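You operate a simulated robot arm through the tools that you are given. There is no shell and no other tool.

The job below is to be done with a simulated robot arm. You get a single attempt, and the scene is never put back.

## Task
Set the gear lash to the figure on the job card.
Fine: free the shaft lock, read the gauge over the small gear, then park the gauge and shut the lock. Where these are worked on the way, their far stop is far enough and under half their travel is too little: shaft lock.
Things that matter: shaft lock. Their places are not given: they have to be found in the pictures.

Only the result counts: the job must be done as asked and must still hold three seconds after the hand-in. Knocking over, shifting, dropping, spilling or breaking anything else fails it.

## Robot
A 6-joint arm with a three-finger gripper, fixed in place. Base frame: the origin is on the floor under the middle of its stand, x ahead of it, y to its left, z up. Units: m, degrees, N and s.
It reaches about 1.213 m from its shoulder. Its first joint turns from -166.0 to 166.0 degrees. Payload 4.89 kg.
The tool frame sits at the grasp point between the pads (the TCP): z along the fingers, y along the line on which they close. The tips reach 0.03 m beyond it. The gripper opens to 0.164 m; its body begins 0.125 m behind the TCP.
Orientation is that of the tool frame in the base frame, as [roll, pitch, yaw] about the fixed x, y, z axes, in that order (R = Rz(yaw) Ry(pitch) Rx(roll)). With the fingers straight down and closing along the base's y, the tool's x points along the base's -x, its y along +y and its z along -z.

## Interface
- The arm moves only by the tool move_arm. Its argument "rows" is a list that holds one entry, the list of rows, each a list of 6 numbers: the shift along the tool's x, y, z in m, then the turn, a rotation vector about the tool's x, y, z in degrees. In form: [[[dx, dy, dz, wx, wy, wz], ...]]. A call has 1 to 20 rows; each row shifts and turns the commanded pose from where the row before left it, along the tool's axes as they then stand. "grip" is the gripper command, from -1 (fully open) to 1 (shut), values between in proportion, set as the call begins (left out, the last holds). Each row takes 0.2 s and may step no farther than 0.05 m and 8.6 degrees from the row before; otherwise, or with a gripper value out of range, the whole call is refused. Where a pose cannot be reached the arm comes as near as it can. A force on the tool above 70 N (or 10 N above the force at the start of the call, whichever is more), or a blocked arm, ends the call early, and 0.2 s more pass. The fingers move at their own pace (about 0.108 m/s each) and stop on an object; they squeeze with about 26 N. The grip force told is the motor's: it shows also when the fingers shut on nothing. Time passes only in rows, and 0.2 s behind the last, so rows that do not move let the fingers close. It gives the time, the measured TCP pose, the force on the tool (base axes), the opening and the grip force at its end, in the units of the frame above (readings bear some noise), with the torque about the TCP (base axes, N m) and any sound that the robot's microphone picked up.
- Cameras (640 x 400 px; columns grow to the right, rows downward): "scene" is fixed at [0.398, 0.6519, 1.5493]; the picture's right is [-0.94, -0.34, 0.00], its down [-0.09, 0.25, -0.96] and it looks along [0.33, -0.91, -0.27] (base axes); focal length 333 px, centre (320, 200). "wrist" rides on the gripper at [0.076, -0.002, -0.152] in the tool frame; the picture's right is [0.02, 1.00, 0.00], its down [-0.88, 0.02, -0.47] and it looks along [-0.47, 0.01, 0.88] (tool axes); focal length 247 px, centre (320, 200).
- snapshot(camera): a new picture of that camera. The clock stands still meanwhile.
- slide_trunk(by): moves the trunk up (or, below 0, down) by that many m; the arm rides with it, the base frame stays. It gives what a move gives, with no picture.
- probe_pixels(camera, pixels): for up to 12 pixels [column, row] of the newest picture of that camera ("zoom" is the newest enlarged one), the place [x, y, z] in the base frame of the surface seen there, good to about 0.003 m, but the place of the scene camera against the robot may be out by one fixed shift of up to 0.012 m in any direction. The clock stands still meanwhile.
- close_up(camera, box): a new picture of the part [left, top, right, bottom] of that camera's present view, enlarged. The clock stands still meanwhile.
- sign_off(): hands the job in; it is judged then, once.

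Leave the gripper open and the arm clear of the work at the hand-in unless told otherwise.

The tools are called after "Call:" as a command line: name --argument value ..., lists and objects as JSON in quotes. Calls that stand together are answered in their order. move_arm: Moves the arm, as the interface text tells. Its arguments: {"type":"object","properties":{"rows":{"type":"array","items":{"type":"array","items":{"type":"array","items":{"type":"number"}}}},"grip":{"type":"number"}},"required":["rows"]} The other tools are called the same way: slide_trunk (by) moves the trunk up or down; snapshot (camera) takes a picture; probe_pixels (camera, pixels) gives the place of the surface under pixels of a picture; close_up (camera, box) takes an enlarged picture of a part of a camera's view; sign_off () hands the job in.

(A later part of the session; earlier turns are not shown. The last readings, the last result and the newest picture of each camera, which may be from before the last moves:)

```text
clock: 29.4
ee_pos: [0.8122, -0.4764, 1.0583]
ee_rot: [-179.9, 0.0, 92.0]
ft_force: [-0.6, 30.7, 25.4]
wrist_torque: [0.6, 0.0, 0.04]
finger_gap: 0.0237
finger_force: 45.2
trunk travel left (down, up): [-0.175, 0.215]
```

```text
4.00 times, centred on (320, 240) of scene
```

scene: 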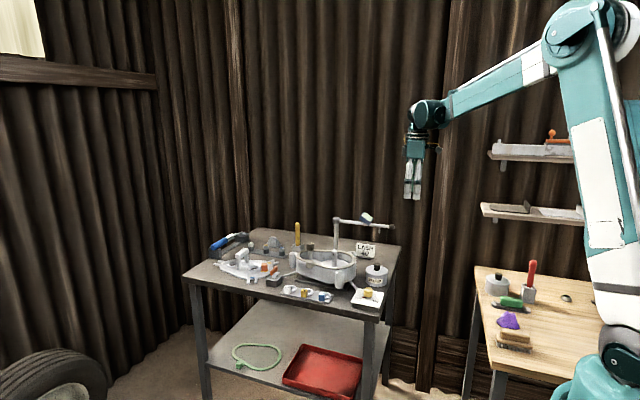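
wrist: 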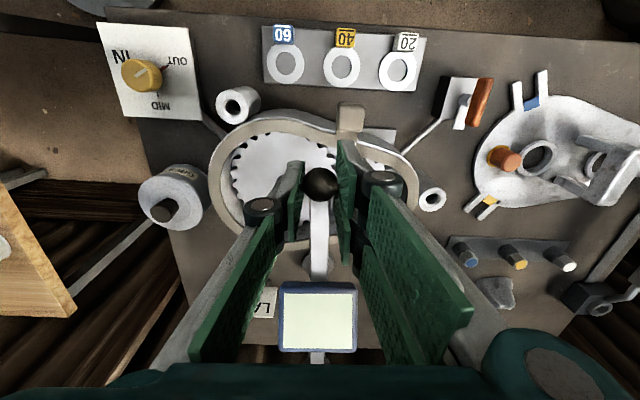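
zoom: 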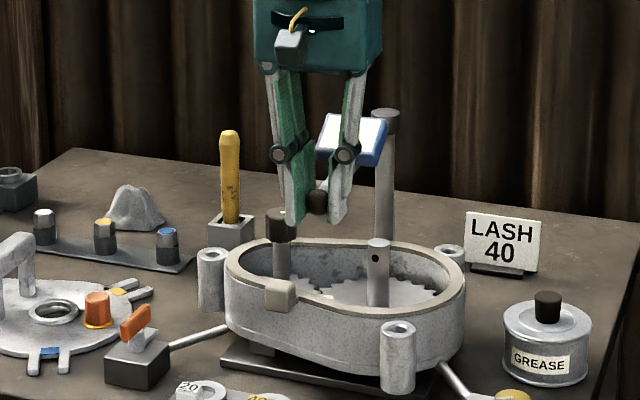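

Display is still blank, at 92 degrees. I'll correct radially outward 1 mm and go on to about 80 degrees.

Call:
move_arm --rows '[[[0.0, 0.026, -0.001, 0, 0, 6], [-0.00136, 0.026, 0, 0, 0, 6], [0, 0, 0, 0, 0, 0]]]'

Call:
snapshot --camera "wrist"

Call:
close_up --camera "scene" --box '[270, 200, 360, 275]'

```text
clock: 30.2
ee_pos: [0.8667, -0.4794, 1.0571]
ee_rot: [-179.8, -0.1, 80.0]
ft_force: [2.2, 15.1, -14.1]
wrist_torque: [-0.21, -0.05, -0.07]
finger_gap: 0.0238
finger_force: 44.8
trunk travel left (down, up): [-0.175, 0.215]
```

```text
taken
```

wrist: 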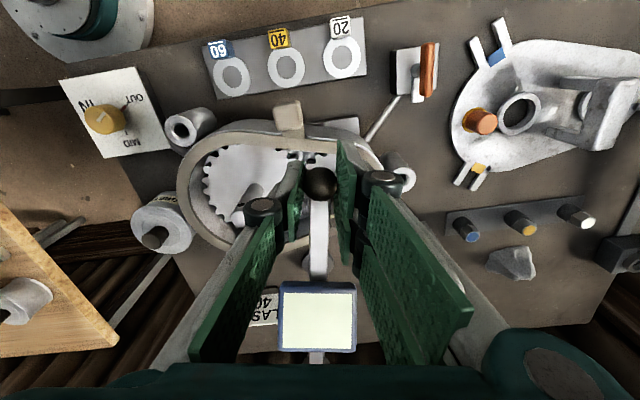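

```text
5.33 times, centred on (315, 238) of scene
```

zoom: 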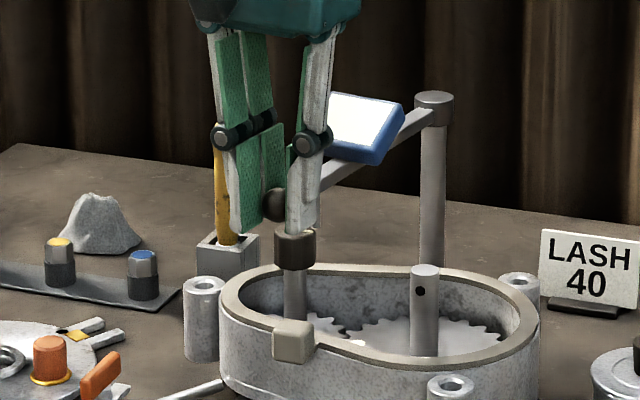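

Still blank at 80 degrees. Four degrees more should bring the pin over the small gear's shaft.

Call:
move_arm --rows '[[[0.0, 0.00866, 0.0005, 0, 0, 2], [-0.00015, 0.00866, 0, 0, 0, 2], [0, 0, 0, 0, 0, 0]]]'

Call:
snapshot --camera "wrist"

Call:
close_up --camera "scene" --box '[270, 200, 360, 275]'

```text
clock: 31.0
ee_pos: [0.8815, -0.4817, 1.0589]
ee_rot: [-179.8, 0.0, 76.0]
ft_force: [2.1, 6.9, -0.9]
wrist_torque: [0.02, -0.02, 0.02]
finger_gap: 0.0238
finger_force: 44.5
trunk travel left (down, up): [-0.175, 0.215]
```

```text
taken
```

wrist: 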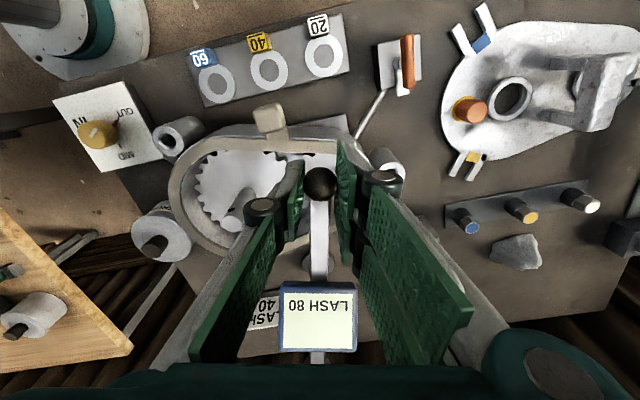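

```text
5.33 times, centred on (315, 238) of scene
```

zoom: 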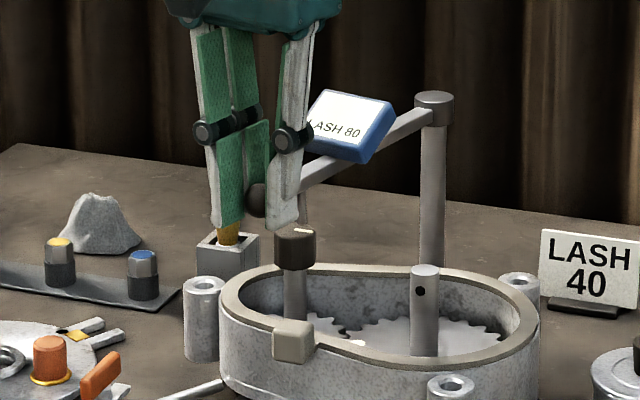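

The display now reads "LASH 80". The target is 40, so the dial must be turned toward IN. I'll release the ball gently, lift off, and confirm the gauge stays.

Call:
move_arm --rows '[[[0, 0, 0, 0, 0, 0], [0, 0, 0, 0, 0, 0], [0, 0, -0.02, 0, 0, 0], [0, 0, -0.03, 0, 0, 0], [0, 0, -0.04, 0, 0, 0], [0, 0, -0.04, 0, 0, 0], [0, 0, 0, 0, 0, 0]]]' --grip 0

Call:
snapshot --camera "wrist"

Call:
close_up --camera "scene" --box '[270, 200, 400, 310]'

```text
clock: 32.6
ee_pos: [0.8839, -0.4838, 1.1873]
ee_rot: [-179.8, 0.0, 76.1]
ft_force: [0.3, 0.0, -0.1]
wrist_torque: [-0.06, -0.08, 0.02]
finger_gap: 0.0822
finger_force: 0.0
trunk travel left (down, up): [-0.175, 0.215]
```

```text
taken
```

wrist: 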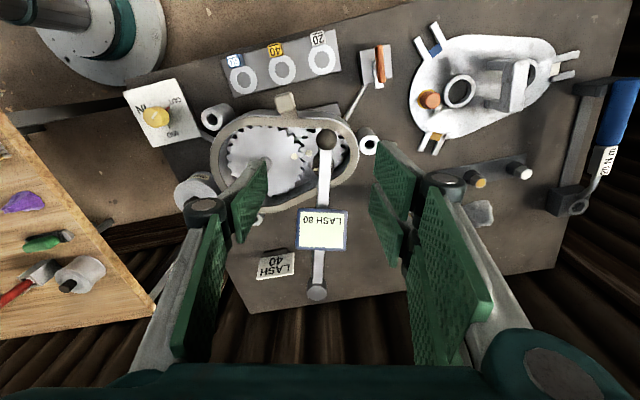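

```text
3.64 times, centred on (335, 255) of scene
```

zoom: 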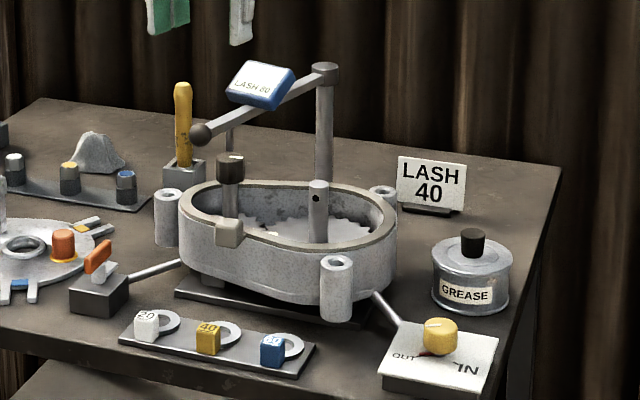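

The gauge stays in place and still shows LASH 80 (it can be read in the scene picture too). I'll move the hand away toward the dial and turn it back to yaw 180.

Call:
move_arm --rows '[[[-0.0031, -0.0478, 0, 0, 0, 0], [-0.0031, -0.0478, 0, 0, 0, 0], [-0.0031, -0.0478, 0, 0, 0, 0], [-0.0031, -0.0478, 0, 0, 0, 0], [-0.0031, -0.0478, 0, 0, 0, 0], [-0.0031, -0.0478, 0, 0, 0, 0], [-0.0031, -0.0478, 0, 0, 0, 0], [0, 0, 0, 0, 0, -8], [0, 0, 0, 0, 0, -8], [0, 0, 0, 0, 0, -8], [0, 0, 0, 0, 0, -8], [0, 0, 0, 0, 0, -8], [0, 0, 0, 0, 0, -8], [0, 0, 0, 0, 0, -8], [0, 0, 0, 0, 0, -8], [0, 0, 0, 0, 0, -8], [0, 0, 0, 0, 0, -8], [0, 0, 0, 0, 0, -8], [0, 0, 0, 0, 0, -8], [0, 0, 0, 0, 0, -8]]]'

Call:
snapshot --camera "wrist"

```text
clock: 36.8
ee_pos: [0.5517, -0.4228, 1.1898]
ee_rot: [179.9, -0.2, -179.7]
ft_force: [0.9, 1.0, 0.2]
wrist_torque: [-0.01, -0.02, 0.01]
finger_gap: 0.0821
finger_force: 0.1
trunk travel left (down, up): [-0.175, 0.215]
```

```text
taken
```

wrist: 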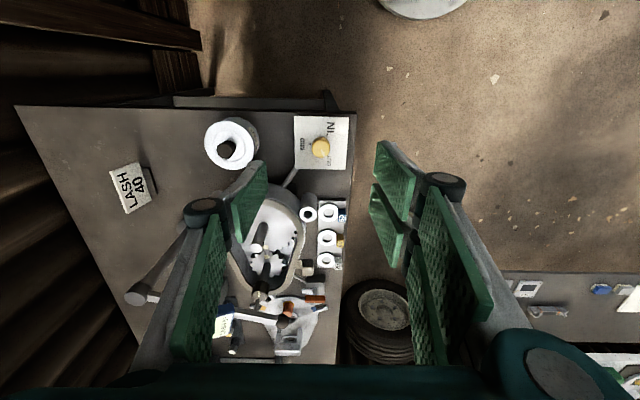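

The dial is at wrist (320,147). I'll enlarge and probe it.

Call:
close_up --camera "wrist" --box '[288, 110, 352, 175]'

Call:
probe_pixels --camera "wrist" --pixels '[[320, 146], [314, 146], [326, 146], [320, 140], [320, 152], [298, 120], [346, 118], [296, 168], [345, 170], [320, 128], [305, 147], [340, 150]]'

```text
6.15 times, centred on (320, 142) of wrist
```

zoom: 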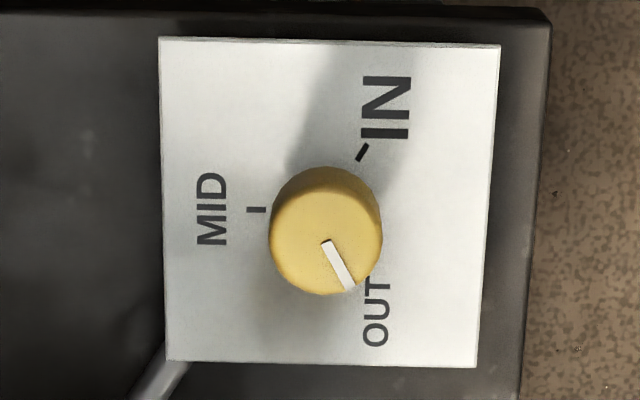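

```text
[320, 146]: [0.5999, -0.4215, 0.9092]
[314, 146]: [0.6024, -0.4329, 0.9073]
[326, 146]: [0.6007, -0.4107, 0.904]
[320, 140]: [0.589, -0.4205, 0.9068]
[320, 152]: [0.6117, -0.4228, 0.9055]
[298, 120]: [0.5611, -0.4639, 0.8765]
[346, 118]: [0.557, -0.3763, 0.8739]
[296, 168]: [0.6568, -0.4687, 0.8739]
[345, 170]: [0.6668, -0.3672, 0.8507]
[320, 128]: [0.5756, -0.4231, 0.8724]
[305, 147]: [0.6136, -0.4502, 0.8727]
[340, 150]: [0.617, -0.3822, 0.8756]
```

Knob centre (0.602,-0.422), top z 0.907, diameter ~0.032; plate z 0.874. From OUT (about +33°) through MID (-90°) to IN is clockwise seen from above. I'll go over the knob.

Call:
move_arm --rows '[[[-0.0125, 0.0002, 0.0475, 0, 0, 0], [-0.0125, 0.0002, 0.0475, 0, 0, 0], [-0.0125, 0.0002, 0.0475, 0, 0, 0], [-0.0125, 0.0002, 0.0475, 0, 0, 0], [0, 0, 0, 0, 0, 0]]]' --grip 0.1

Call:
snapshot --camera "wrist"

Call:
close_up --camera "wrist" --box '[270, 110, 370, 200]'

Call:
probe_pixels --camera "zoom" --pixels '[[280, 200], [320, 200], [250, 200], [280, 160], [280, 240], [300, 180]]'

```text
clock: 38.0
ee_pos: [0.6019, -0.4227, 0.9955]
ee_rot: [179.9, -0.2, -179.9]
ft_force: [-0.2, 0.0, -0.6]
wrist_torque: [0.08, 0.09, -0.01]
finger_gap: 0.0737
finger_force: 0.1
trunk travel left (down, up): [-0.175, 0.215]
```

```text
taken
```

wrist: 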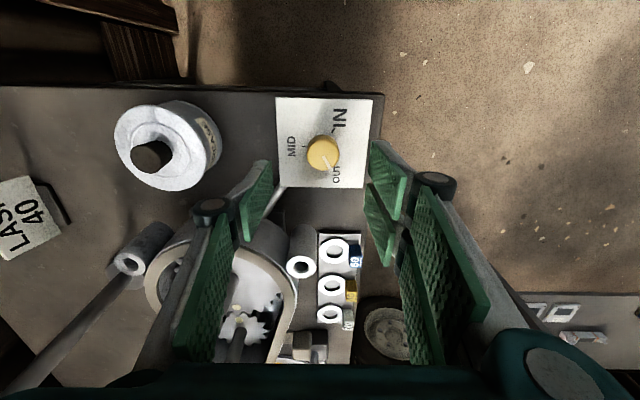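

```text
4.44 times, centred on (320, 155) of wrist
```

zoom: 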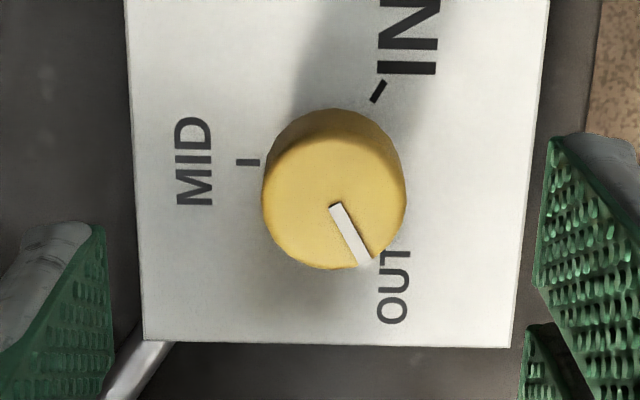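

```text
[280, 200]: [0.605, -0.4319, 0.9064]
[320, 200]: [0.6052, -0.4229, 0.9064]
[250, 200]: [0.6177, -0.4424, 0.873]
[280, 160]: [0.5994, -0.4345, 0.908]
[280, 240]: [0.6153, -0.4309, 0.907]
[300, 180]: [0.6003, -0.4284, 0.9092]
```

The knob is 2.5 mm to +y of the hand axis. I'll correct this and descend to z≈0.913.

Call:
move_arm --rows '[[[0, 0.0025, 0.02, 0, 0, 0], [0, 0, 0.0225, 0, 0, 0], [0, 0, 0.02, 0, 0, 0], [0, 0, 0.02, 0, 0, 0], [0, 0, 0, 0, 0, 0]]]'

Call:
snapshot --camera "wrist"

Call:
close_up --camera "scene" --box '[330, 240, 410, 315]'

```text
clock: 39.2
ee_pos: [0.6014, -0.4206, 0.9154]
ee_rot: [179.9, -0.2, -179.8]
ft_force: [1.0, -0.2, -0.6]
wrist_torque: [0.03, 0.0, -0.01]
finger_gap: 0.0739
finger_force: 0.2
trunk travel left (down, up): [-0.175, 0.215]
```

```text
taken
```

wrist: 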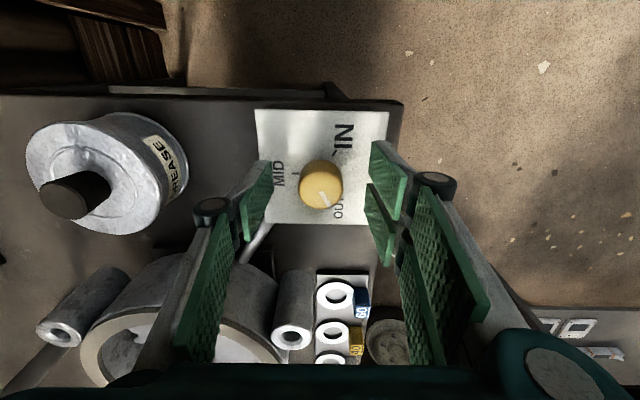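

```text
5.33 times, centred on (370, 278) of scene
```

zoom: 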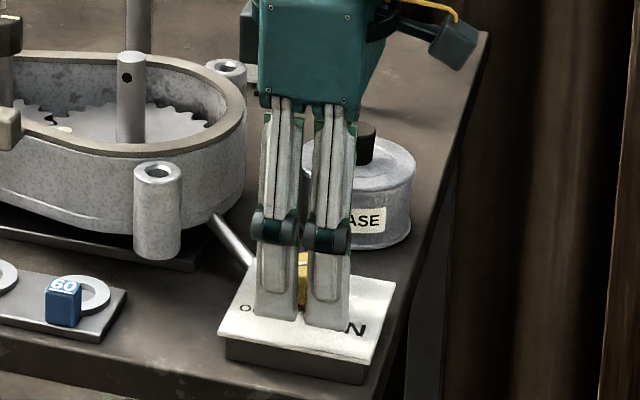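

The knob is centred between the fingers. I'll close on it.

Call:
move_arm --rows '[[[0, 0, 0, 0, 0, 0], [0, 0, 0, 0, 0, 0], [0, 0, 0, 0, 0, 0], [0, 0, 0, 0, 0, 0]]]' --grip 1

Call:
snapshot --camera "wrist"

Call:
close_up --camera "scene" --box '[300, 205, 360, 245]'

```text
clock: 40.2
ee_pos: [0.6014, -0.4199, 0.9156]
ee_rot: [-180.0, -0.3, -179.9]
ft_force: [-0.6, 8.9, -6.9]
wrist_torque: [0.25, -0.03, 0.03]
finger_gap: 0.0332
finger_force: 45.3
trunk travel left (down, up): [-0.175, 0.215]
```

```text
taken
```

wrist: 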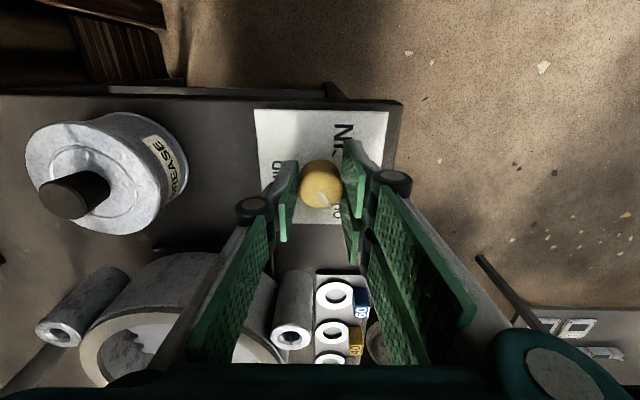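

```text
10.00 times, centred on (330, 225) of scene
```

zoom: 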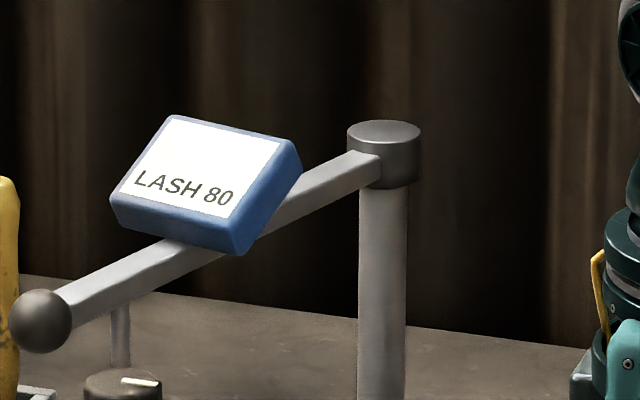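

The knob is held and the display can be read in the scene view (LASH 80). I'll turn clockwise 18 degrees and read again.

Call:
move_arm --rows '[[[0, 0, 0, 0, 0, 6], [0, 0, 0, 0, 0, 6], [0, 0, 0, 0, 0, 6], [0, 0, 0, 0, 0, 0]]]'

Call:
close_up --camera "scene" --box '[300, 205, 360, 245]'

Call:
snapshot --camera "wrist"

```text
clock: 41.2
ee_pos: [0.6023, -0.4194, 0.9152]
ee_rot: [180.0, -0.3, 162.0]
ft_force: [-0.7, 12.1, -23.8]
wrist_torque: [0.26, -0.17, 0.02]
finger_gap: 0.0334
finger_force: 44.8
trunk travel left (down, up): [-0.175, 0.215]
```

```text
10.00 times, centred on (330, 225) of scene
```

zoom: 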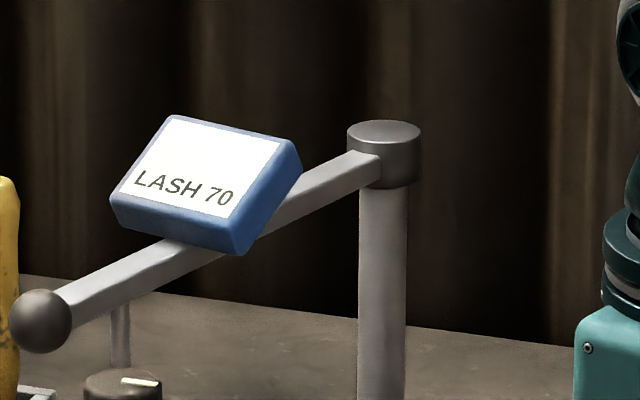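

```text
taken
```

wrist: 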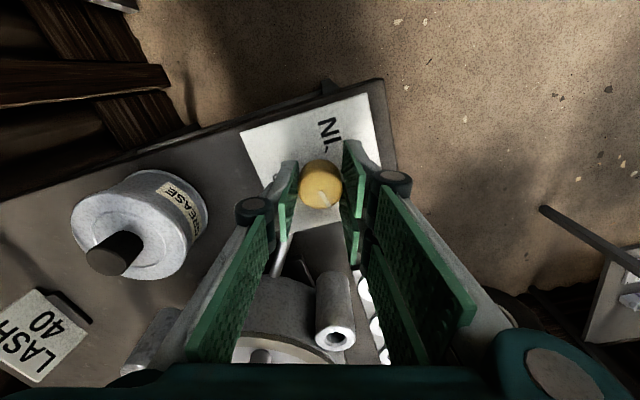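

It now reads LASH 70. I'll keep turning in small steps (2 x 6 degrees), reading each time.

Call:
move_arm --rows '[[[0.0001, 0.0005, 0.0006, 0, 0, 6], [0, 0, 0, 0, 0, 6], [0, 0, 0, 0, 0, 0]]]'

Call:
close_up --camera "scene" --box '[300, 205, 360, 245]'

```text
clock: 42.0
ee_pos: [0.603, -0.418, 0.9159]
ee_rot: [-179.9, -0.3, 150.1]
ft_force: [-7.0, 22.9, -19.2]
wrist_torque: [0.76, 0.33, 0.04]
finger_gap: 0.0331
finger_force: 45.0
trunk travel left (down, up): [-0.175, 0.215]
```

```text
10.00 times, centred on (330, 225) of scene
```

zoom: 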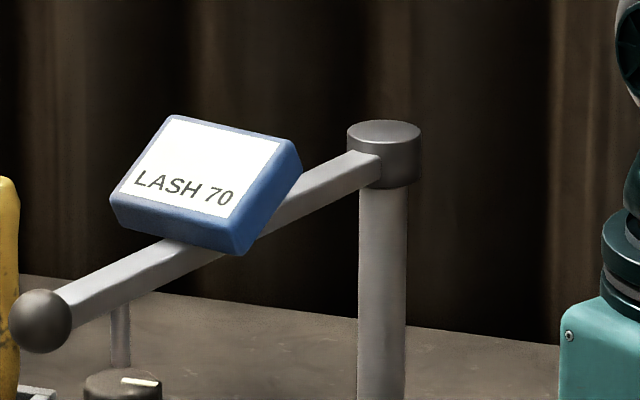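

Still 70 at 30 degrees, so the gauge shows steps of 10. I'll continue in steps and note where each change happens.

Call:
move_arm --rows '[[[0.0007, 0.0007, 0.0005, 0, 0, 5], [0, 0, 0, 0, 0, 5], [0, 0, 0, 0, 0, 0]]]'

Call:
close_up --camera "scene" --box '[300, 205, 360, 245]'

```text
clock: 42.8
ee_pos: [0.6028, -0.4195, 0.9157]
ee_rot: [-179.9, -0.1, 140.0]
ft_force: [12.1, 12.2, 5.8]
wrist_torque: [0.38, -0.3, 0.05]
finger_gap: 0.0329
finger_force: 44.6
trunk travel left (down, up): [-0.175, 0.215]
```

```text
10.00 times, centred on (330, 225) of scene
```

zoom: 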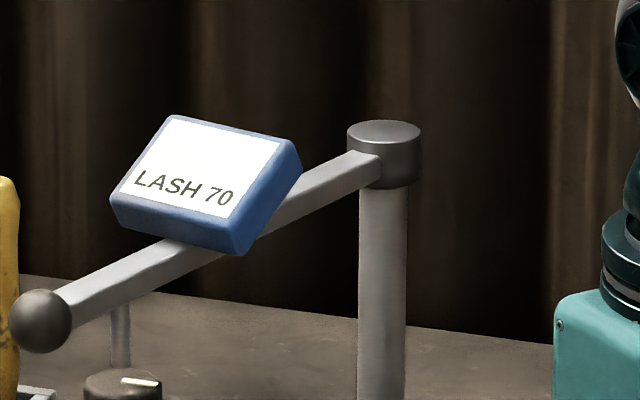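

Still 70 at 40 degrees. I'll check in the wrist picture that the knob turns along with the fingers.

Call:
close_up --camera "wrist" --box '[260, 130, 380, 240]'

```text
3.64 times, centred on (320, 185) of wrist
```

zoom: 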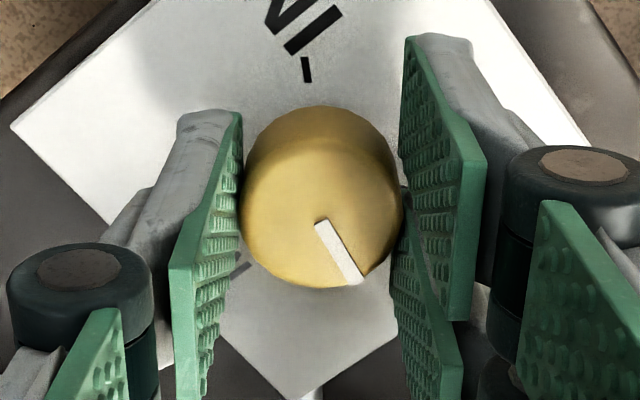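

The knob's pointer keeps its place in the hand, so it's turning. I'll continue.

Call:
move_arm --rows '[[[-0.0003, 0.0006, 0, 0, 0, 5], [0, 0, 0, 0, 0, 5], [0, 0, 0, 0, 0, 0]]]'

Call:
close_up --camera "scene" --box '[300, 205, 360, 245]'

```text
clock: 43.6
ee_pos: [0.6019, -0.4186, 0.915]
ee_rot: [-179.9, -0.1, 130.0]
ft_force: [30.4, 5.7, 17.7]
wrist_torque: [-0.04, -1.01, 0.09]
finger_gap: 0.0332
finger_force: 45.4
trunk travel left (down, up): [-0.175, 0.215]
```

```text
10.00 times, centred on (330, 225) of scene
```

zoom: 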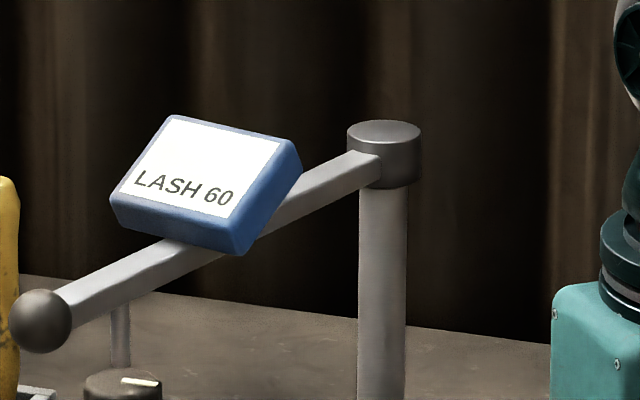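

60 at 50 degrees, so about 31 degrees per 10. I expect 40 to be centred near 123 degrees (MID). I'll go on 30 degrees.

Call:
move_arm --rows '[[[-0.0004, 0.001, -0.0007, 0, 0, 6], [0, 0, 0, 0, 0, 6], [0, 0, 0, 0, 0, 6], [0, 0, 0, 0, 0, 0]]]'

Call:
close_up --camera "scene" --box '[300, 205, 360, 245]'

```text
clock: 44.6
ee_pos: [0.6038, -0.4183, 0.9161]
ee_rot: [-179.8, 0.0, 112.0]
ft_force: [37.6, -8.5, 39.2]
wrist_torque: [-0.28, -1.35, 0.11]
finger_gap: 0.033
finger_force: 45.3
trunk travel left (down, up): [-0.175, 0.215]
```

```text
10.00 times, centred on (330, 225) of scene
```

zoom: 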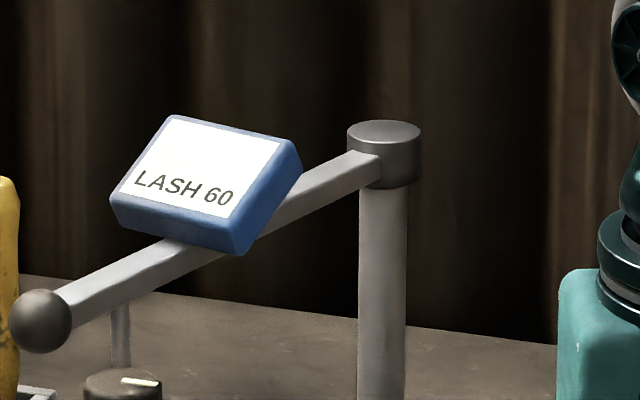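

Call:
move_arm --rows '[[[-0.0007, 0.001, -0.0012, 0, 0, 0], [0, 0, 0, 0, 0, 6], [0, 0, 0, 0, 0, 6], [0, 0, 0, 0, 0, 0]]]'

Call:
close_up --camera "scene" --box '[300, 205, 360, 245]'

```text
clock: 45.6
ee_pos: [0.6041, -0.4162, 0.9157]
ee_rot: [-179.6, -0.2, 99.9]
ft_force: [13.1, 10.5, -26.5]
wrist_torque: [0.56, -0.35, 0.04]
finger_gap: 0.0333
finger_force: 44.8
trunk travel left (down, up): [-0.175, 0.215]
```

```text
10.00 times, centred on (330, 225) of scene
```

zoom: 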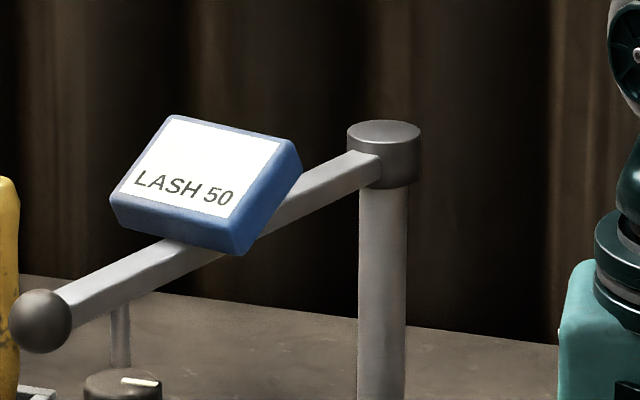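

50 at 80 degrees. On by 18 degrees more.

Call:
move_arm --rows '[[[0.0003, 0.0005, 0.0007, 0, 0, 6], [0, 0, 0, 0, 0, 6], [0, 0, 0, 0, 0, 6], [0, 0, 0, 0, 0, 0]]]'

Call:
close_up --camera "scene" --box '[300, 205, 360, 245]'

```text
clock: 46.6
ee_pos: [0.6043, -0.4165, 0.916]
ee_rot: [-179.9, 0.0, 82.1]
ft_force: [17.2, 4.9, -14.7]
wrist_torque: [0.23, -0.48, 0.03]
finger_gap: 0.0332
finger_force: 45.1
trunk travel left (down, up): [-0.175, 0.215]
```

```text
10.00 times, centred on (330, 225) of scene
```

zoom: 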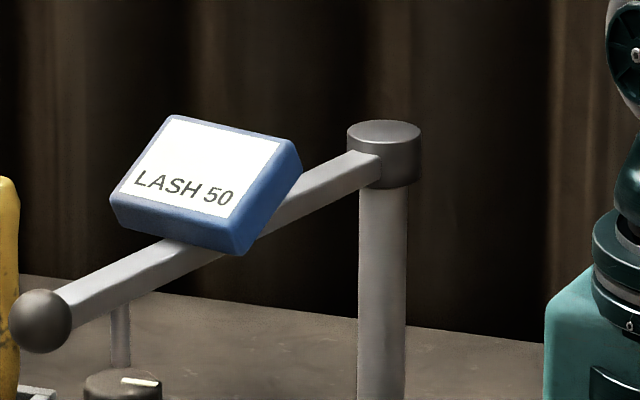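

50 at 98 degrees. Now smaller steps to find the 50→40 change.

Call:
move_arm --rows '[[[0.0002, 0.0006, 0.0004, 0, 0, 4], [0, 0, 0, 0, 0, 3], [0, 0, 0, 0, 0, 0]]]'

Call:
close_up --camera "scene" --box '[300, 205, 360, 245]'

```text
clock: 47.4
ee_pos: [0.6049, -0.4175, 0.9146]
ee_rot: [-179.8, 0.0, 75.1]
ft_force: [17.1, -3.9, -2.2]
wrist_torque: [-0.29, -0.41, 0.06]
finger_gap: 0.0332
finger_force: 44.7
trunk travel left (down, up): [-0.175, 0.215]
```

```text
10.00 times, centred on (330, 225) of scene
```

zoom: 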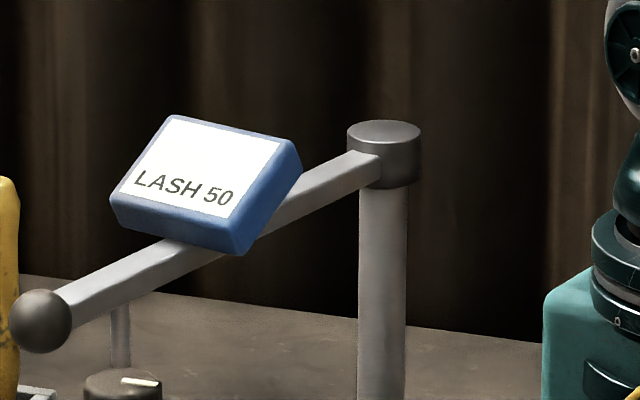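

Call:
move_arm --rows '[[[0, 0.0006, 0, 0, 0, 4], [0, 0, 0, 0, 0, 0]]]'

Call:
close_up --camera "scene" --box '[300, 205, 360, 245]'

```text
clock: 48.0
ee_pos: [0.6055, -0.4166, 0.9171]
ee_rot: [-179.8, 0.0, 71.0]
ft_force: [11.4, -4.7, 9.8]
wrist_torque: [-0.15, -0.16, 0.05]
finger_gap: 0.0328
finger_force: 44.8
trunk travel left (down, up): [-0.175, 0.215]
```

```text
10.00 times, centred on (330, 225) of scene
```

zoom: 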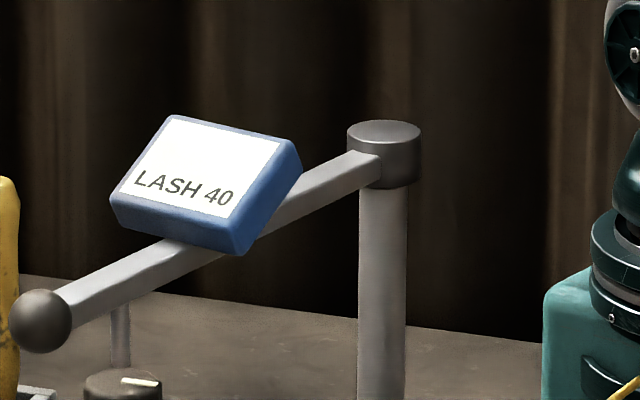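

40 appears between 105 and 109 degrees. The middle of the 40 band should be about 15 degrees further; I'll turn 14 degrees more and read.

Call:
move_arm --rows '[[[0, 0.0005, -0.0003, 0, 0, 5], [0, 0, 0, 0, 0, 5], [0, 0, 0, 0, 0, 4], [0, 0, 0, 0, 0, 0]]]'

Call:
close_up --camera "scene" --box '[300, 205, 360, 245]'

Call:
close_up --camera "wrist" --box '[260, 130, 380, 240]'

```text
clock: 49.0
ee_pos: [0.6063, -0.4171, 0.9158]
ee_rot: [-179.7, 0.1, 57.0]
ft_force: [-1.4, 1.7, -7.0]
wrist_torque: [0.09, 0.06, 0.01]
finger_gap: 0.033
finger_force: 44.9
trunk travel left (down, up): [-0.175, 0.215]
```

```text
10.00 times, centred on (330, 225) of scene
```

zoom: 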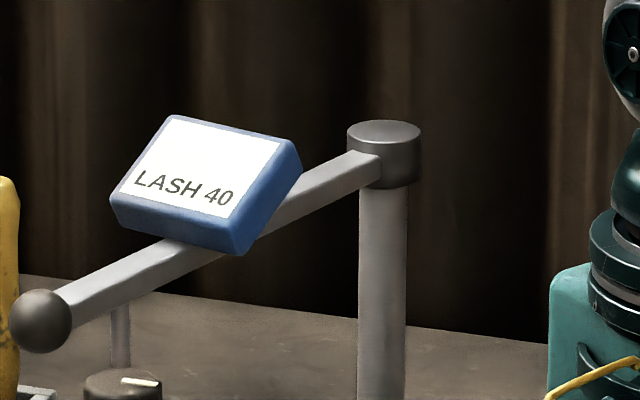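

```text
3.64 times, centred on (320, 185) of wrist
```

zoom: 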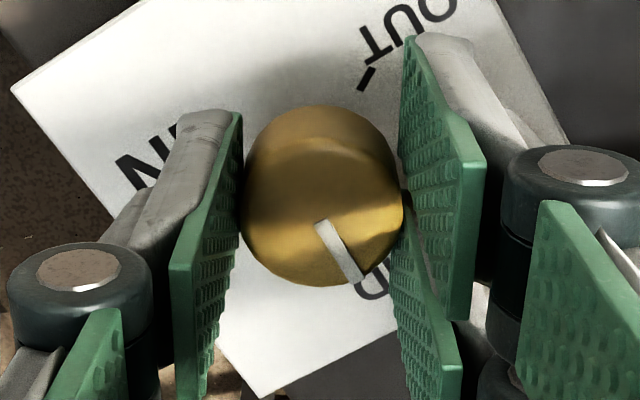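

It reads LASH 40 and the pointer is toward MID. I'll release by opening only slightly, then lift off.

Call:
move_arm --rows '[[[0, 0, 0, 0, 0, 0], [0, 0, 0, 0, 0, 0], [0, 0, -0.02, 0, 0, 0], [0, 0, -0.04, 0, 0, 0], [0, 0, -0.04, 0, 0, 0], [0, 0, -0.04, 0, 0, 0], [0, 0, -0.04, 0, 0, 0], [0, 0, -0.04, 0, 0, 0], [0, 0, -0.03, 0, 0, 0], [0, 0, 0, 0, 0, 0]]]' --grip 0.38

Call:
snapshot --camera "wrist"

Call:
close_up --camera "scene" --box '[270, 200, 400, 310]'

Call:
close_up --camera "wrist" --box '[280, 100, 370, 190]'

```text
clock: 51.2
ee_pos: [0.6058, -0.4222, 1.1683]
ee_rot: [-179.7, 0.1, 57.1]
ft_force: [-0.3, 0.0, 0.7]
wrist_torque: [-0.04, -0.04, 0.0]
finger_gap: 0.0507
finger_force: 0.1
trunk travel left (down, up): [-0.175, 0.215]
```

```text
taken
```

wrist: 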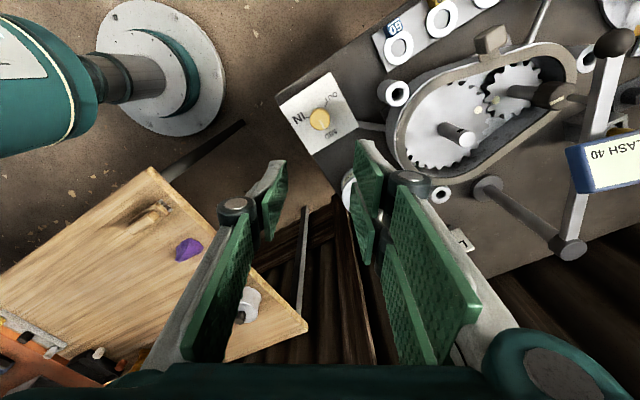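

```text
3.64 times, centred on (335, 255) of scene
```

zoom: 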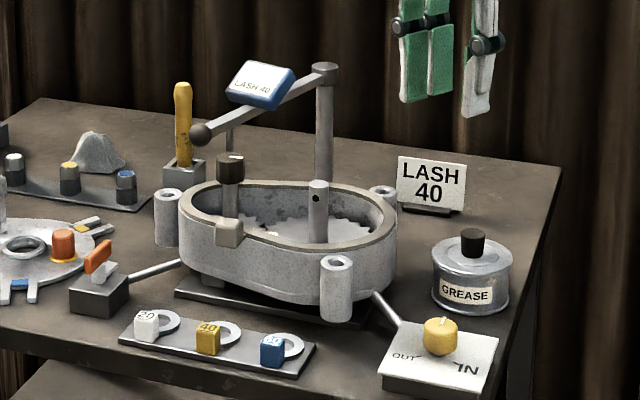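

```text
4.44 times, centred on (325, 145) of wrist
```

zoom: 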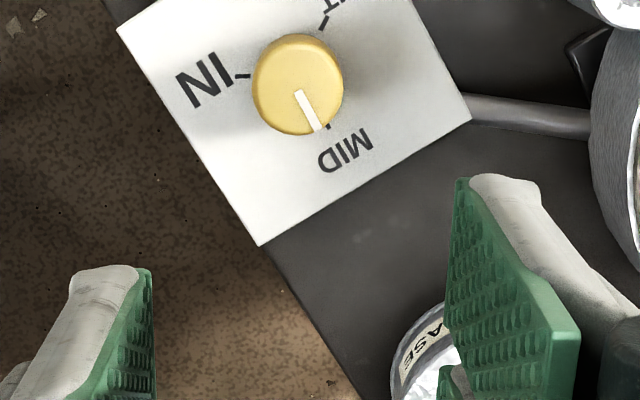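

LASH 40 holds and the pointer is on the MID tick. Next, park the gauge: turn the hand to yaw 76 and go above the ball near (0.8815,-0.482).

Call:
move_arm --rows '[[[0, 0, 0, 0, 0, -6.33], [0, 0, 0, 0, 0, -6.33], [0, 0, 0, 0, 0, -6.33], [0.0015, 0.047, 0, 0, 0, 0], [0.0015, 0.047, 0, 0, 0, 0], [0.0015, 0.047, 0, 0, 0, 0], [0.0015, 0.047, 0, 0, 0, 0], [0.0015, 0.047, 0, 0, 0, 0], [0.0015, 0.047, 0, 0, 0, 0], [0, 0, 0, 0, 0, 0]]]' --grip 0

Call:
snapshot --camera "wrist"

```text
clock: 53.4
ee_pos: [0.884, -0.4775, 1.1612]
ee_rot: [-179.7, 0.1, 76.1]
ft_force: [2.0, 0.2, -1.3]
wrist_torque: [0.07, 0.16, -0.01]
finger_gap: 0.0822
finger_force: 0.1
trunk travel left (down, up): [-0.175, 0.215]
```

```text
taken
```

wrist: 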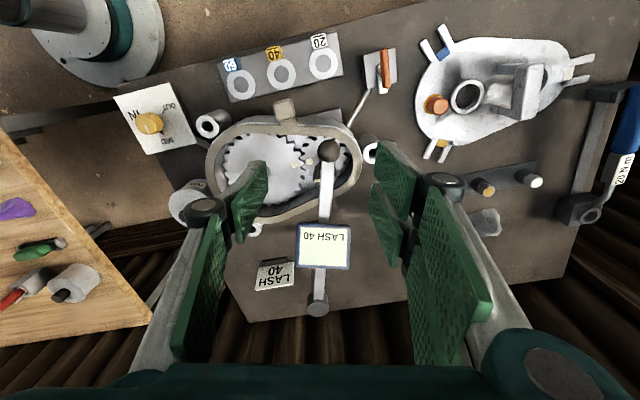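

The ball appears at (329,151), slightly off the hand axis. I'll probe it.

Call:
probe_pixels --camera "wrist" --pixels '[[329, 148], [329, 153], [325, 151], [333, 151], [327, 175], [325, 200], [318, 305], [322, 270]]'

```text
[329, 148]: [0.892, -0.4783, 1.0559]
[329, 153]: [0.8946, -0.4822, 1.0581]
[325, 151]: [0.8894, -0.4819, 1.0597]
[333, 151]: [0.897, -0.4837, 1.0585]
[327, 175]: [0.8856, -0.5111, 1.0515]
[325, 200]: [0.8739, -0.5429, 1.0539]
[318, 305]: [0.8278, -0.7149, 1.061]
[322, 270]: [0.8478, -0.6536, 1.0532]
```

Ball centre is about (0.892,-0.483), i.e. the gauge rests at 73.5 degrees. I'll align and lower the fingers around it.

Call:
move_arm --rows '[[[-0.0034, 0.0091, 0, 0, 0, 2.5], [0, 0, 0.03, 0, 0, 0], [0, 0, 0.03, 0, 0, 0], [0, 0, 0.02, 0, 0, 0], [0, 0, 0, 0, 0, 0]]]'

Call:
snapshot --camera "wrist"

```text
clock: 54.6
ee_pos: [0.8912, -0.4813, 1.0845]
ee_rot: [-179.7, 0.0, 73.5]
ft_force: [-0.5, 0.3, -0.9]
wrist_torque: [-0.02, 0.01, 0.02]
finger_gap: 0.0821
finger_force: 0.0
trunk travel left (down, up): [-0.175, 0.215]
```

```text
taken
```

wrist: 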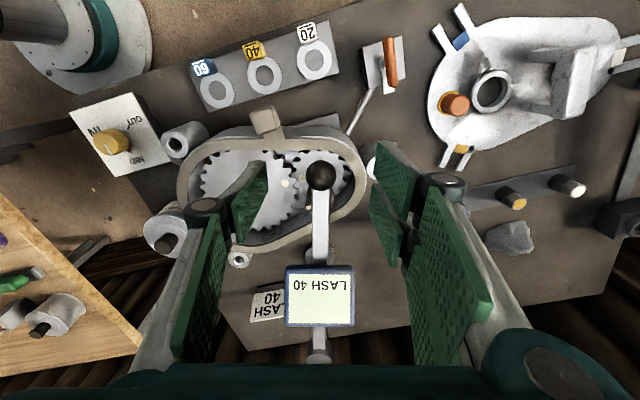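

The ball is centred at (320,176). I'll go down 26 mm and grip.

Call:
move_arm --rows '[[[-0.0025, 0, 0.013, 0, 0, 0], [0, 0, 0.013, 0, 0, 0], [0, 0, 0, 0, 0, 0]]]'

Call:
move_arm --rows '[[[0, 0, 0, 0, 0, 0], [0, 0, 0, 0, 0, 0], [0, 0, 0, 0, 0, 0], [0, 0, 0, 0, 0, 0]]]' --grip 1

Call:
snapshot --camera "wrist"

```text
clock: 55.4
ee_pos: [0.8894, -0.4846, 1.0583]
ee_rot: [-179.8, 0.0, 73.5]
ft_force: [0.5, -0.8, 0.5]
wrist_torque: [0.0, 0.04, 0.01]
finger_gap: 0.082
finger_force: 0.1
trunk travel left (down, up): [-0.175, 0.215]
```

```text
clock: 56.4
ee_pos: [0.8892, -0.4851, 1.0579]
ee_rot: [-179.8, 0.0, 73.6]
ft_force: [-1.0, 0.8, -1.7]
wrist_torque: [0.02, 0.01, -0.01]
finger_gap: 0.0237
finger_force: 46.0
trunk travel left (down, up): [-0.175, 0.215]
```

```text
taken
```

wrist: 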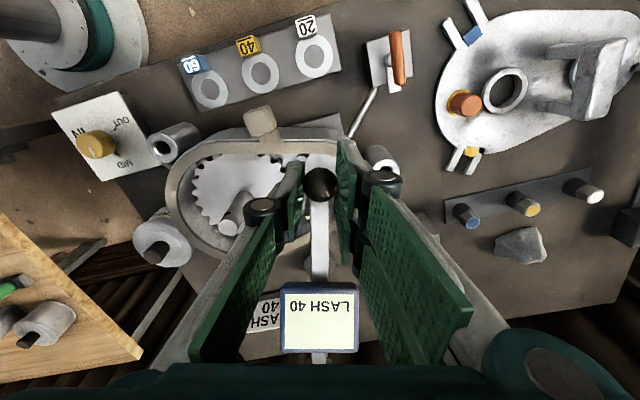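

Held. I'll swing the gauge back toward its park place, checking forces on the way.

Call:
move_arm --rows '[[[-0.0006, -0.0173, 0, 0, 0, -4], [-0.0006, -0.0173, 0, 0, 0, -4], [-0.00136, -0.0259, 0, 0, 0, -6], [-0.00136, -0.0259, 0, 0, 0, -6], [0, 0, 0, 0, 0, 0]]]'

```text
clock: 57.6
ee_pos: [0.8064, -0.4754, 1.059]
ee_rot: [-179.8, 0.0, 93.6]
ft_force: [0.5, -3.6, -32.6]
wrist_torque: [-0.24, 0.0, 0.07]
finger_gap: 0.0238
finger_force: 44.4
trunk travel left (down, up): [-0.175, 0.215]
```

Call:
move_arm --rows '[[[-0.00136, -0.0259, 0.001, 0, 0, -6], [-0.00136, -0.0259, 0, 0, 0, -6], [-0.00136, -0.0259, 0, 0, 0, -6], [-0.00136, -0.0259, 0, 0, 0, -6], [-0.00136, -0.0259, 0, 0, 0, -6], [0, 0, 0, 0, 0, 0]]]'

```text
clock: 59.0
ee_pos: [0.685, -0.517, 1.0576]
ee_rot: [-180.0, -0.3, 123.6]
ft_force: [2.1, -3.3, -36.2]
wrist_torque: [0.13, -0.03, -0.04]
finger_gap: 0.0238
finger_force: 45.0
trunk travel left (down, up): [-0.175, 0.215]
```

Call:
move_arm --rows '[[[-0.00136, -0.0259, 0.001, 0, 0, -6], [-0.00136, -0.0259, 0, 0, 0, -6], [-0.00136, -0.0259, 0, 0, 0, -6], [-0.00136, -0.0259, 0, 0, 0, -6], [-0.00136, -0.0259, 0, 0, 0, -6], [0, 0, 0, 0, 0, 0]]]'

```text
clock: 60.4
ee_pos: [0.5985, -0.6116, 1.0581]
ee_rot: [-180.0, -0.2, 153.6]
ft_force: [33.7, -17.8, 28.1]
wrist_torque: [-0.38, -0.66, -0.08]
finger_gap: 0.0241
finger_force: 45.2
trunk travel left (down, up): [-0.175, 0.215]
```

At 153.6 degrees. I'll correct inward and up ~1 mm, and go on to about 177 degrees.

Call:
move_arm --rows '[[[-0.0012, 0, -0.001, 0, 0, 0], [-0.00136, -0.0259, 0, 0, 0, -6], [-0.00136, -0.0259, 0, 0, 0, -6], [-0.00136, -0.0259, 0, 0, 0, -6], [-0.00136, -0.0259, 0, 0, 0, -6], [0, 0, 0, 0, 0, 0]]]'

```text
clock: 61.8
ee_pos: [0.5733, -0.7132, 1.0592]
ee_rot: [179.9, -0.2, 177.6]
ft_force: [5.1, -1.1, -37.8]
wrist_torque: [-0.04, -0.32, 0.02]
finger_gap: 0.024
finger_force: 45.2
trunk travel left (down, up): [-0.175, 0.215]
```

Call:
move_arm --rows '[[[0, -0.0065, 0.001, 0, 0, -1.5], [0, -0.0065, 0, 0, 0, -1.5], [0, 0, 0, 0, 0, 0]]]'

Call:
snapshot --camera "wrist"

```text
clock: 62.6
ee_pos: [0.5724, -0.725, 1.0583]
ee_rot: [179.9, -0.4, -179.5]
ft_force: [-16.2, 17.0, -33.5]
wrist_torque: [0.17, 0.42, 0.07]
finger_gap: 0.0238
finger_force: 45.0
trunk travel left (down, up): [-0.175, 0.215]
```

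```text
taken
```

wrist: 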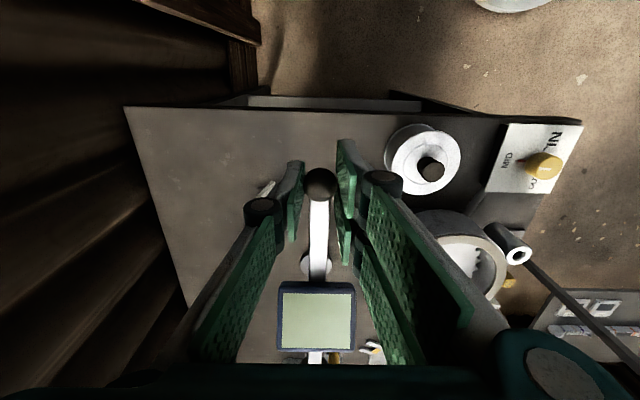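

fy has risen to 17 N, so the park stop seems to be reached. I'll nudge 2 mm more to make sure.

Call:
move_arm --rows '[[[0, -0.002, 0.001, 0, 0, 0], [0, 0, 0, 0, 0, 0]]]'

```text
clock: 63.2
ee_pos: [0.5725, -0.7257, 1.0606]
ee_rot: [179.9, -0.2, -179.5]
ft_force: [-24.2, 36.2, -10.5]
wrist_torque: [0.68, 0.9, 0.27]
finger_gap: 0.0241
finger_force: 45.2
trunk travel left (down, up): [-0.175, 0.215]
```

The stop is firm (36 N). I'll open the fingers and lift straight up.

Call:
move_arm --rows '[[[0, 0, 0, 0, 0, 0], [0, 0, 0, 0, 0, 0], [0, 0, -0.02, 0, 0, 0], [0, 0, -0.04, 0, 0, 0], [0, 0, -0.04, 0, 0, 0], [0, 0, -0.04, 0, 0, 0], [0, 0, -0.04, 0, 0, 0], [0, 0, 0, 0, 0, 0]]]' --grip 0

Call:
snapshot --camera "wrist"

Call:
probe_pixels --camera "wrist" --pixels '[[320, 170]]'

Call:
close_up --camera "scene" --box '[190, 200, 410, 338]'

```text
clock: 65.0
ee_pos: [0.5755, -0.7263, 1.2389]
ee_rot: [-180.0, -0.2, -179.5]
ft_force: [-0.6, 0.4, -0.3]
wrist_torque: [-0.04, -0.01, -0.01]
finger_gap: 0.082
finger_force: 0.0
trunk travel left (down, up): [-0.175, 0.215]
```

```text
taken
```

wrist: 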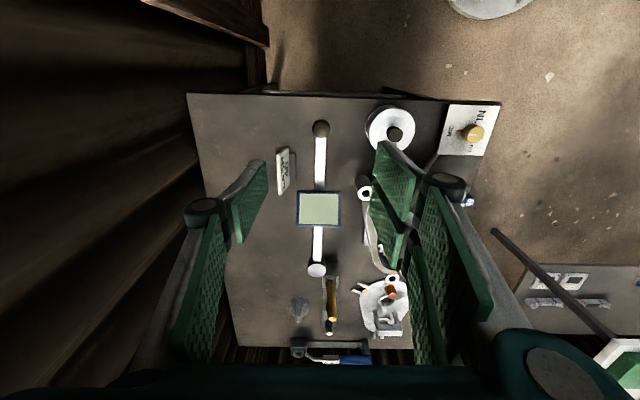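

```text
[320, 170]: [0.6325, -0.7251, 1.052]
```

```text
2.90 times, centred on (300, 269) of scene
```

zoom: 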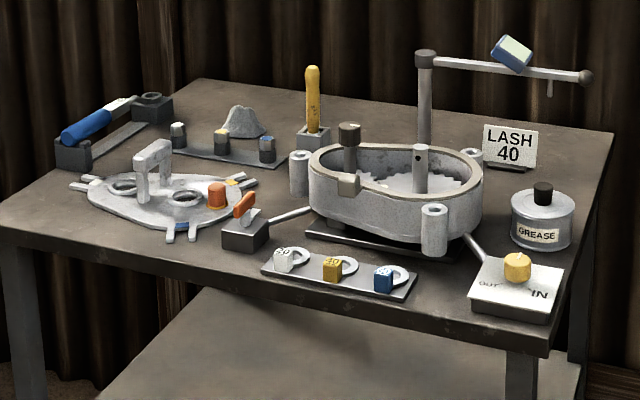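

The gauge is back exactly as it was at first (ball at (585,77) in the enlarged scene), and the dial still points to MID. Now to shut the lock: I'll move over the lever.

Call:
move_arm --rows '[[[-0.0378, 0.0274, 0, 0, 0, 0], [-0.0378, 0.0274, 0, 0, 0, 0], [-0.0378, 0.0274, 0, 0, 0, 0], [-0.0378, 0.0274, 0, 0, 0, 0], [-0.0378, 0.0274, 0, 0, 0, 0], [-0.0378, 0.0274, 0, 0, 0, 0], [-0.0378, 0.0274, 0, 0, 0, 0], [-0.0378, 0.0274, 0, 0, 0, 0], [-0.0378, 0.0274, 0, 0, 0, 0], [-0.0378, 0.0274, 0, 0, 0, 0], [-0.0378, 0.0274, 0, 0, 0, 0], [0, 0, 0, 0, 0, 0]]]' --grip 0.2

Call:
move_arm --rows '[[[0, 0, 0, 0, 0, -8.2], [0, 0, 0, 0, 0, -8.2], [0, 0, 0, 0, 0, -8.2], [0, 0, 0, 0, 0, -8.2], [0, 0, 0, 0, 0, -8.2], [0, 0, 0, 0, 0, -8.2], [0, 0, 0, 0, 0, -8.2], [0, 0, 0, 0, 0, -8.2], [0, 0, 0, 0, 0, -8.2], [0, 0, 0, 0, 0, -8.2], [0, 0, 0, 0, 0, -8.0], [0, 0, 0.04, 0, 0, 0], [0, 0, 0.04, 0, 0, 0], [0, 0, 0.04, 0, 0, 0], [0, 0, 0, 0, 0, 0]]]'

Call:
snapshot --camera "wrist"

```text
clock: 67.6
ee_pos: [0.9892, -0.4235, 1.2395]
ee_rot: [-180.0, -0.1, -179.5]
ft_force: [0.8, 1.0, -0.7]
wrist_torque: [-0.11, 0.12, 0.02]
finger_gap: 0.0657
finger_force: 0.1
trunk travel left (down, up): [-0.175, 0.215]
```

```text
clock: 70.8
ee_pos: [0.9884, -0.4235, 1.1157]
ee_rot: [179.7, 0.1, -89.4]
ft_force: [1.0, -0.7, -0.5]
wrist_torque: [0.02, 0.09, 0.01]
finger_gap: 0.0654
finger_force: 0.1
trunk travel left (down, up): [-0.175, 0.215]
```

```text
taken
```

wrist: 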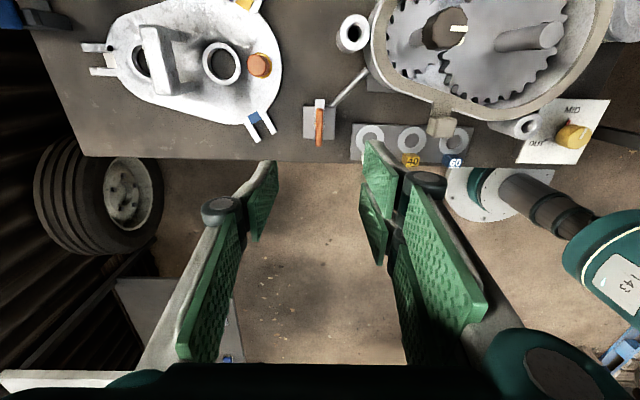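

The handle is at wrist (319,127). I'll probe it to centre on it.

Call:
probe_pixels --camera "wrist" --pixels '[[319, 112], [319, 120], [319, 128], [319, 136], [319, 143], [308, 110], [333, 110], [308, 133], [332, 133]]'

```text
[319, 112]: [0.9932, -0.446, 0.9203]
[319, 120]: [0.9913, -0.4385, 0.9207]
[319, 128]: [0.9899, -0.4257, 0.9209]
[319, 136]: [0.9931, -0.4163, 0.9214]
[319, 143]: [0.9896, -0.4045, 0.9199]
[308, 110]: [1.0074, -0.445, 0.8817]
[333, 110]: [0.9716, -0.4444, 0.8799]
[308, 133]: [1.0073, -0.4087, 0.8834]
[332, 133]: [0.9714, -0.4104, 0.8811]
```

Handle centre (0.991,-0.425). I'll descend to z≈0.931 around it.

Call:
move_arm --rows '[[[0.0012, -0.002, 0.035, 0, 0, 0], [0, 0, 0.04, 0, 0, 0], [0, 0, 0.04, 0, 0, 0], [0, 0, 0.035, 0, 0, 0], [0, 0, 0.02, 0, 0, 0], [0, 0, 0.015, 0, 0, 0], [0, 0, 0, 0, 0, 0]]]'

Call:
snapshot --camera "wrist"

```text
clock: 72.4
ee_pos: [0.9878, -0.4261, 0.9308]
ee_rot: [179.8, 0.1, -89.5]
ft_force: [-0.3, -0.1, 0.4]
wrist_torque: [0.04, -0.03, 0.01]
finger_gap: 0.0657
finger_force: 0.0
trunk travel left (down, up): [-0.175, 0.215]
```

```text
taken
```

wrist: 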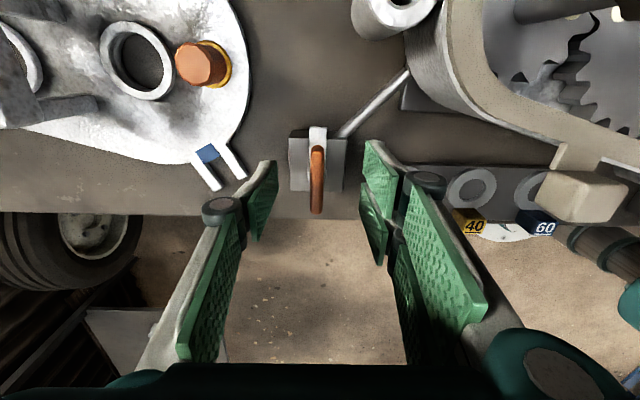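

The handle is between the fingers (col 317). I'll shift 2 mm and close.

Call:
move_arm --rows '[[[0, -0.002, 0, 0, 0, 0], [0, 0, 0, 0, 0, 0], [0, 0, 0, 0, 0, 0], [0, 0, 0, 0, 0, 0]]]' --grip 1

```text
clock: 73.4
ee_pos: [0.9899, -0.4254, 0.9313]
ee_rot: [179.9, 0.1, -89.5]
ft_force: [-4.2, 1.6, -4.4]
wrist_torque: [-0.05, 0.1, -0.7]
finger_gap: 0.0096
finger_force: 45.3
trunk travel left (down, up): [-0.175, 0.215]
```

Gripped (gap 0.0096). I'll turn clockwise in parts, watching forces.

Call:
move_arm --rows '[[[0, 0, 0, 0, 0, 5], [0, 0, 0, 0, 0, 5], [0, 0, 0, 0, 0, 5], [0, 0, 0, 0, 0, 5], [0, 0, 0, 0, 0, 0]]]'

```text
clock: 74.6
ee_pos: [0.9899, -0.4243, 0.9309]
ee_rot: [179.9, -0.1, -109.5]
ft_force: [40.0, -13.3, 29.9]
wrist_torque: [-0.23, -1.08, 0.04]
finger_gap: 0.0097
finger_force: 45.1
trunk travel left (down, up): [-0.175, 0.215]
```

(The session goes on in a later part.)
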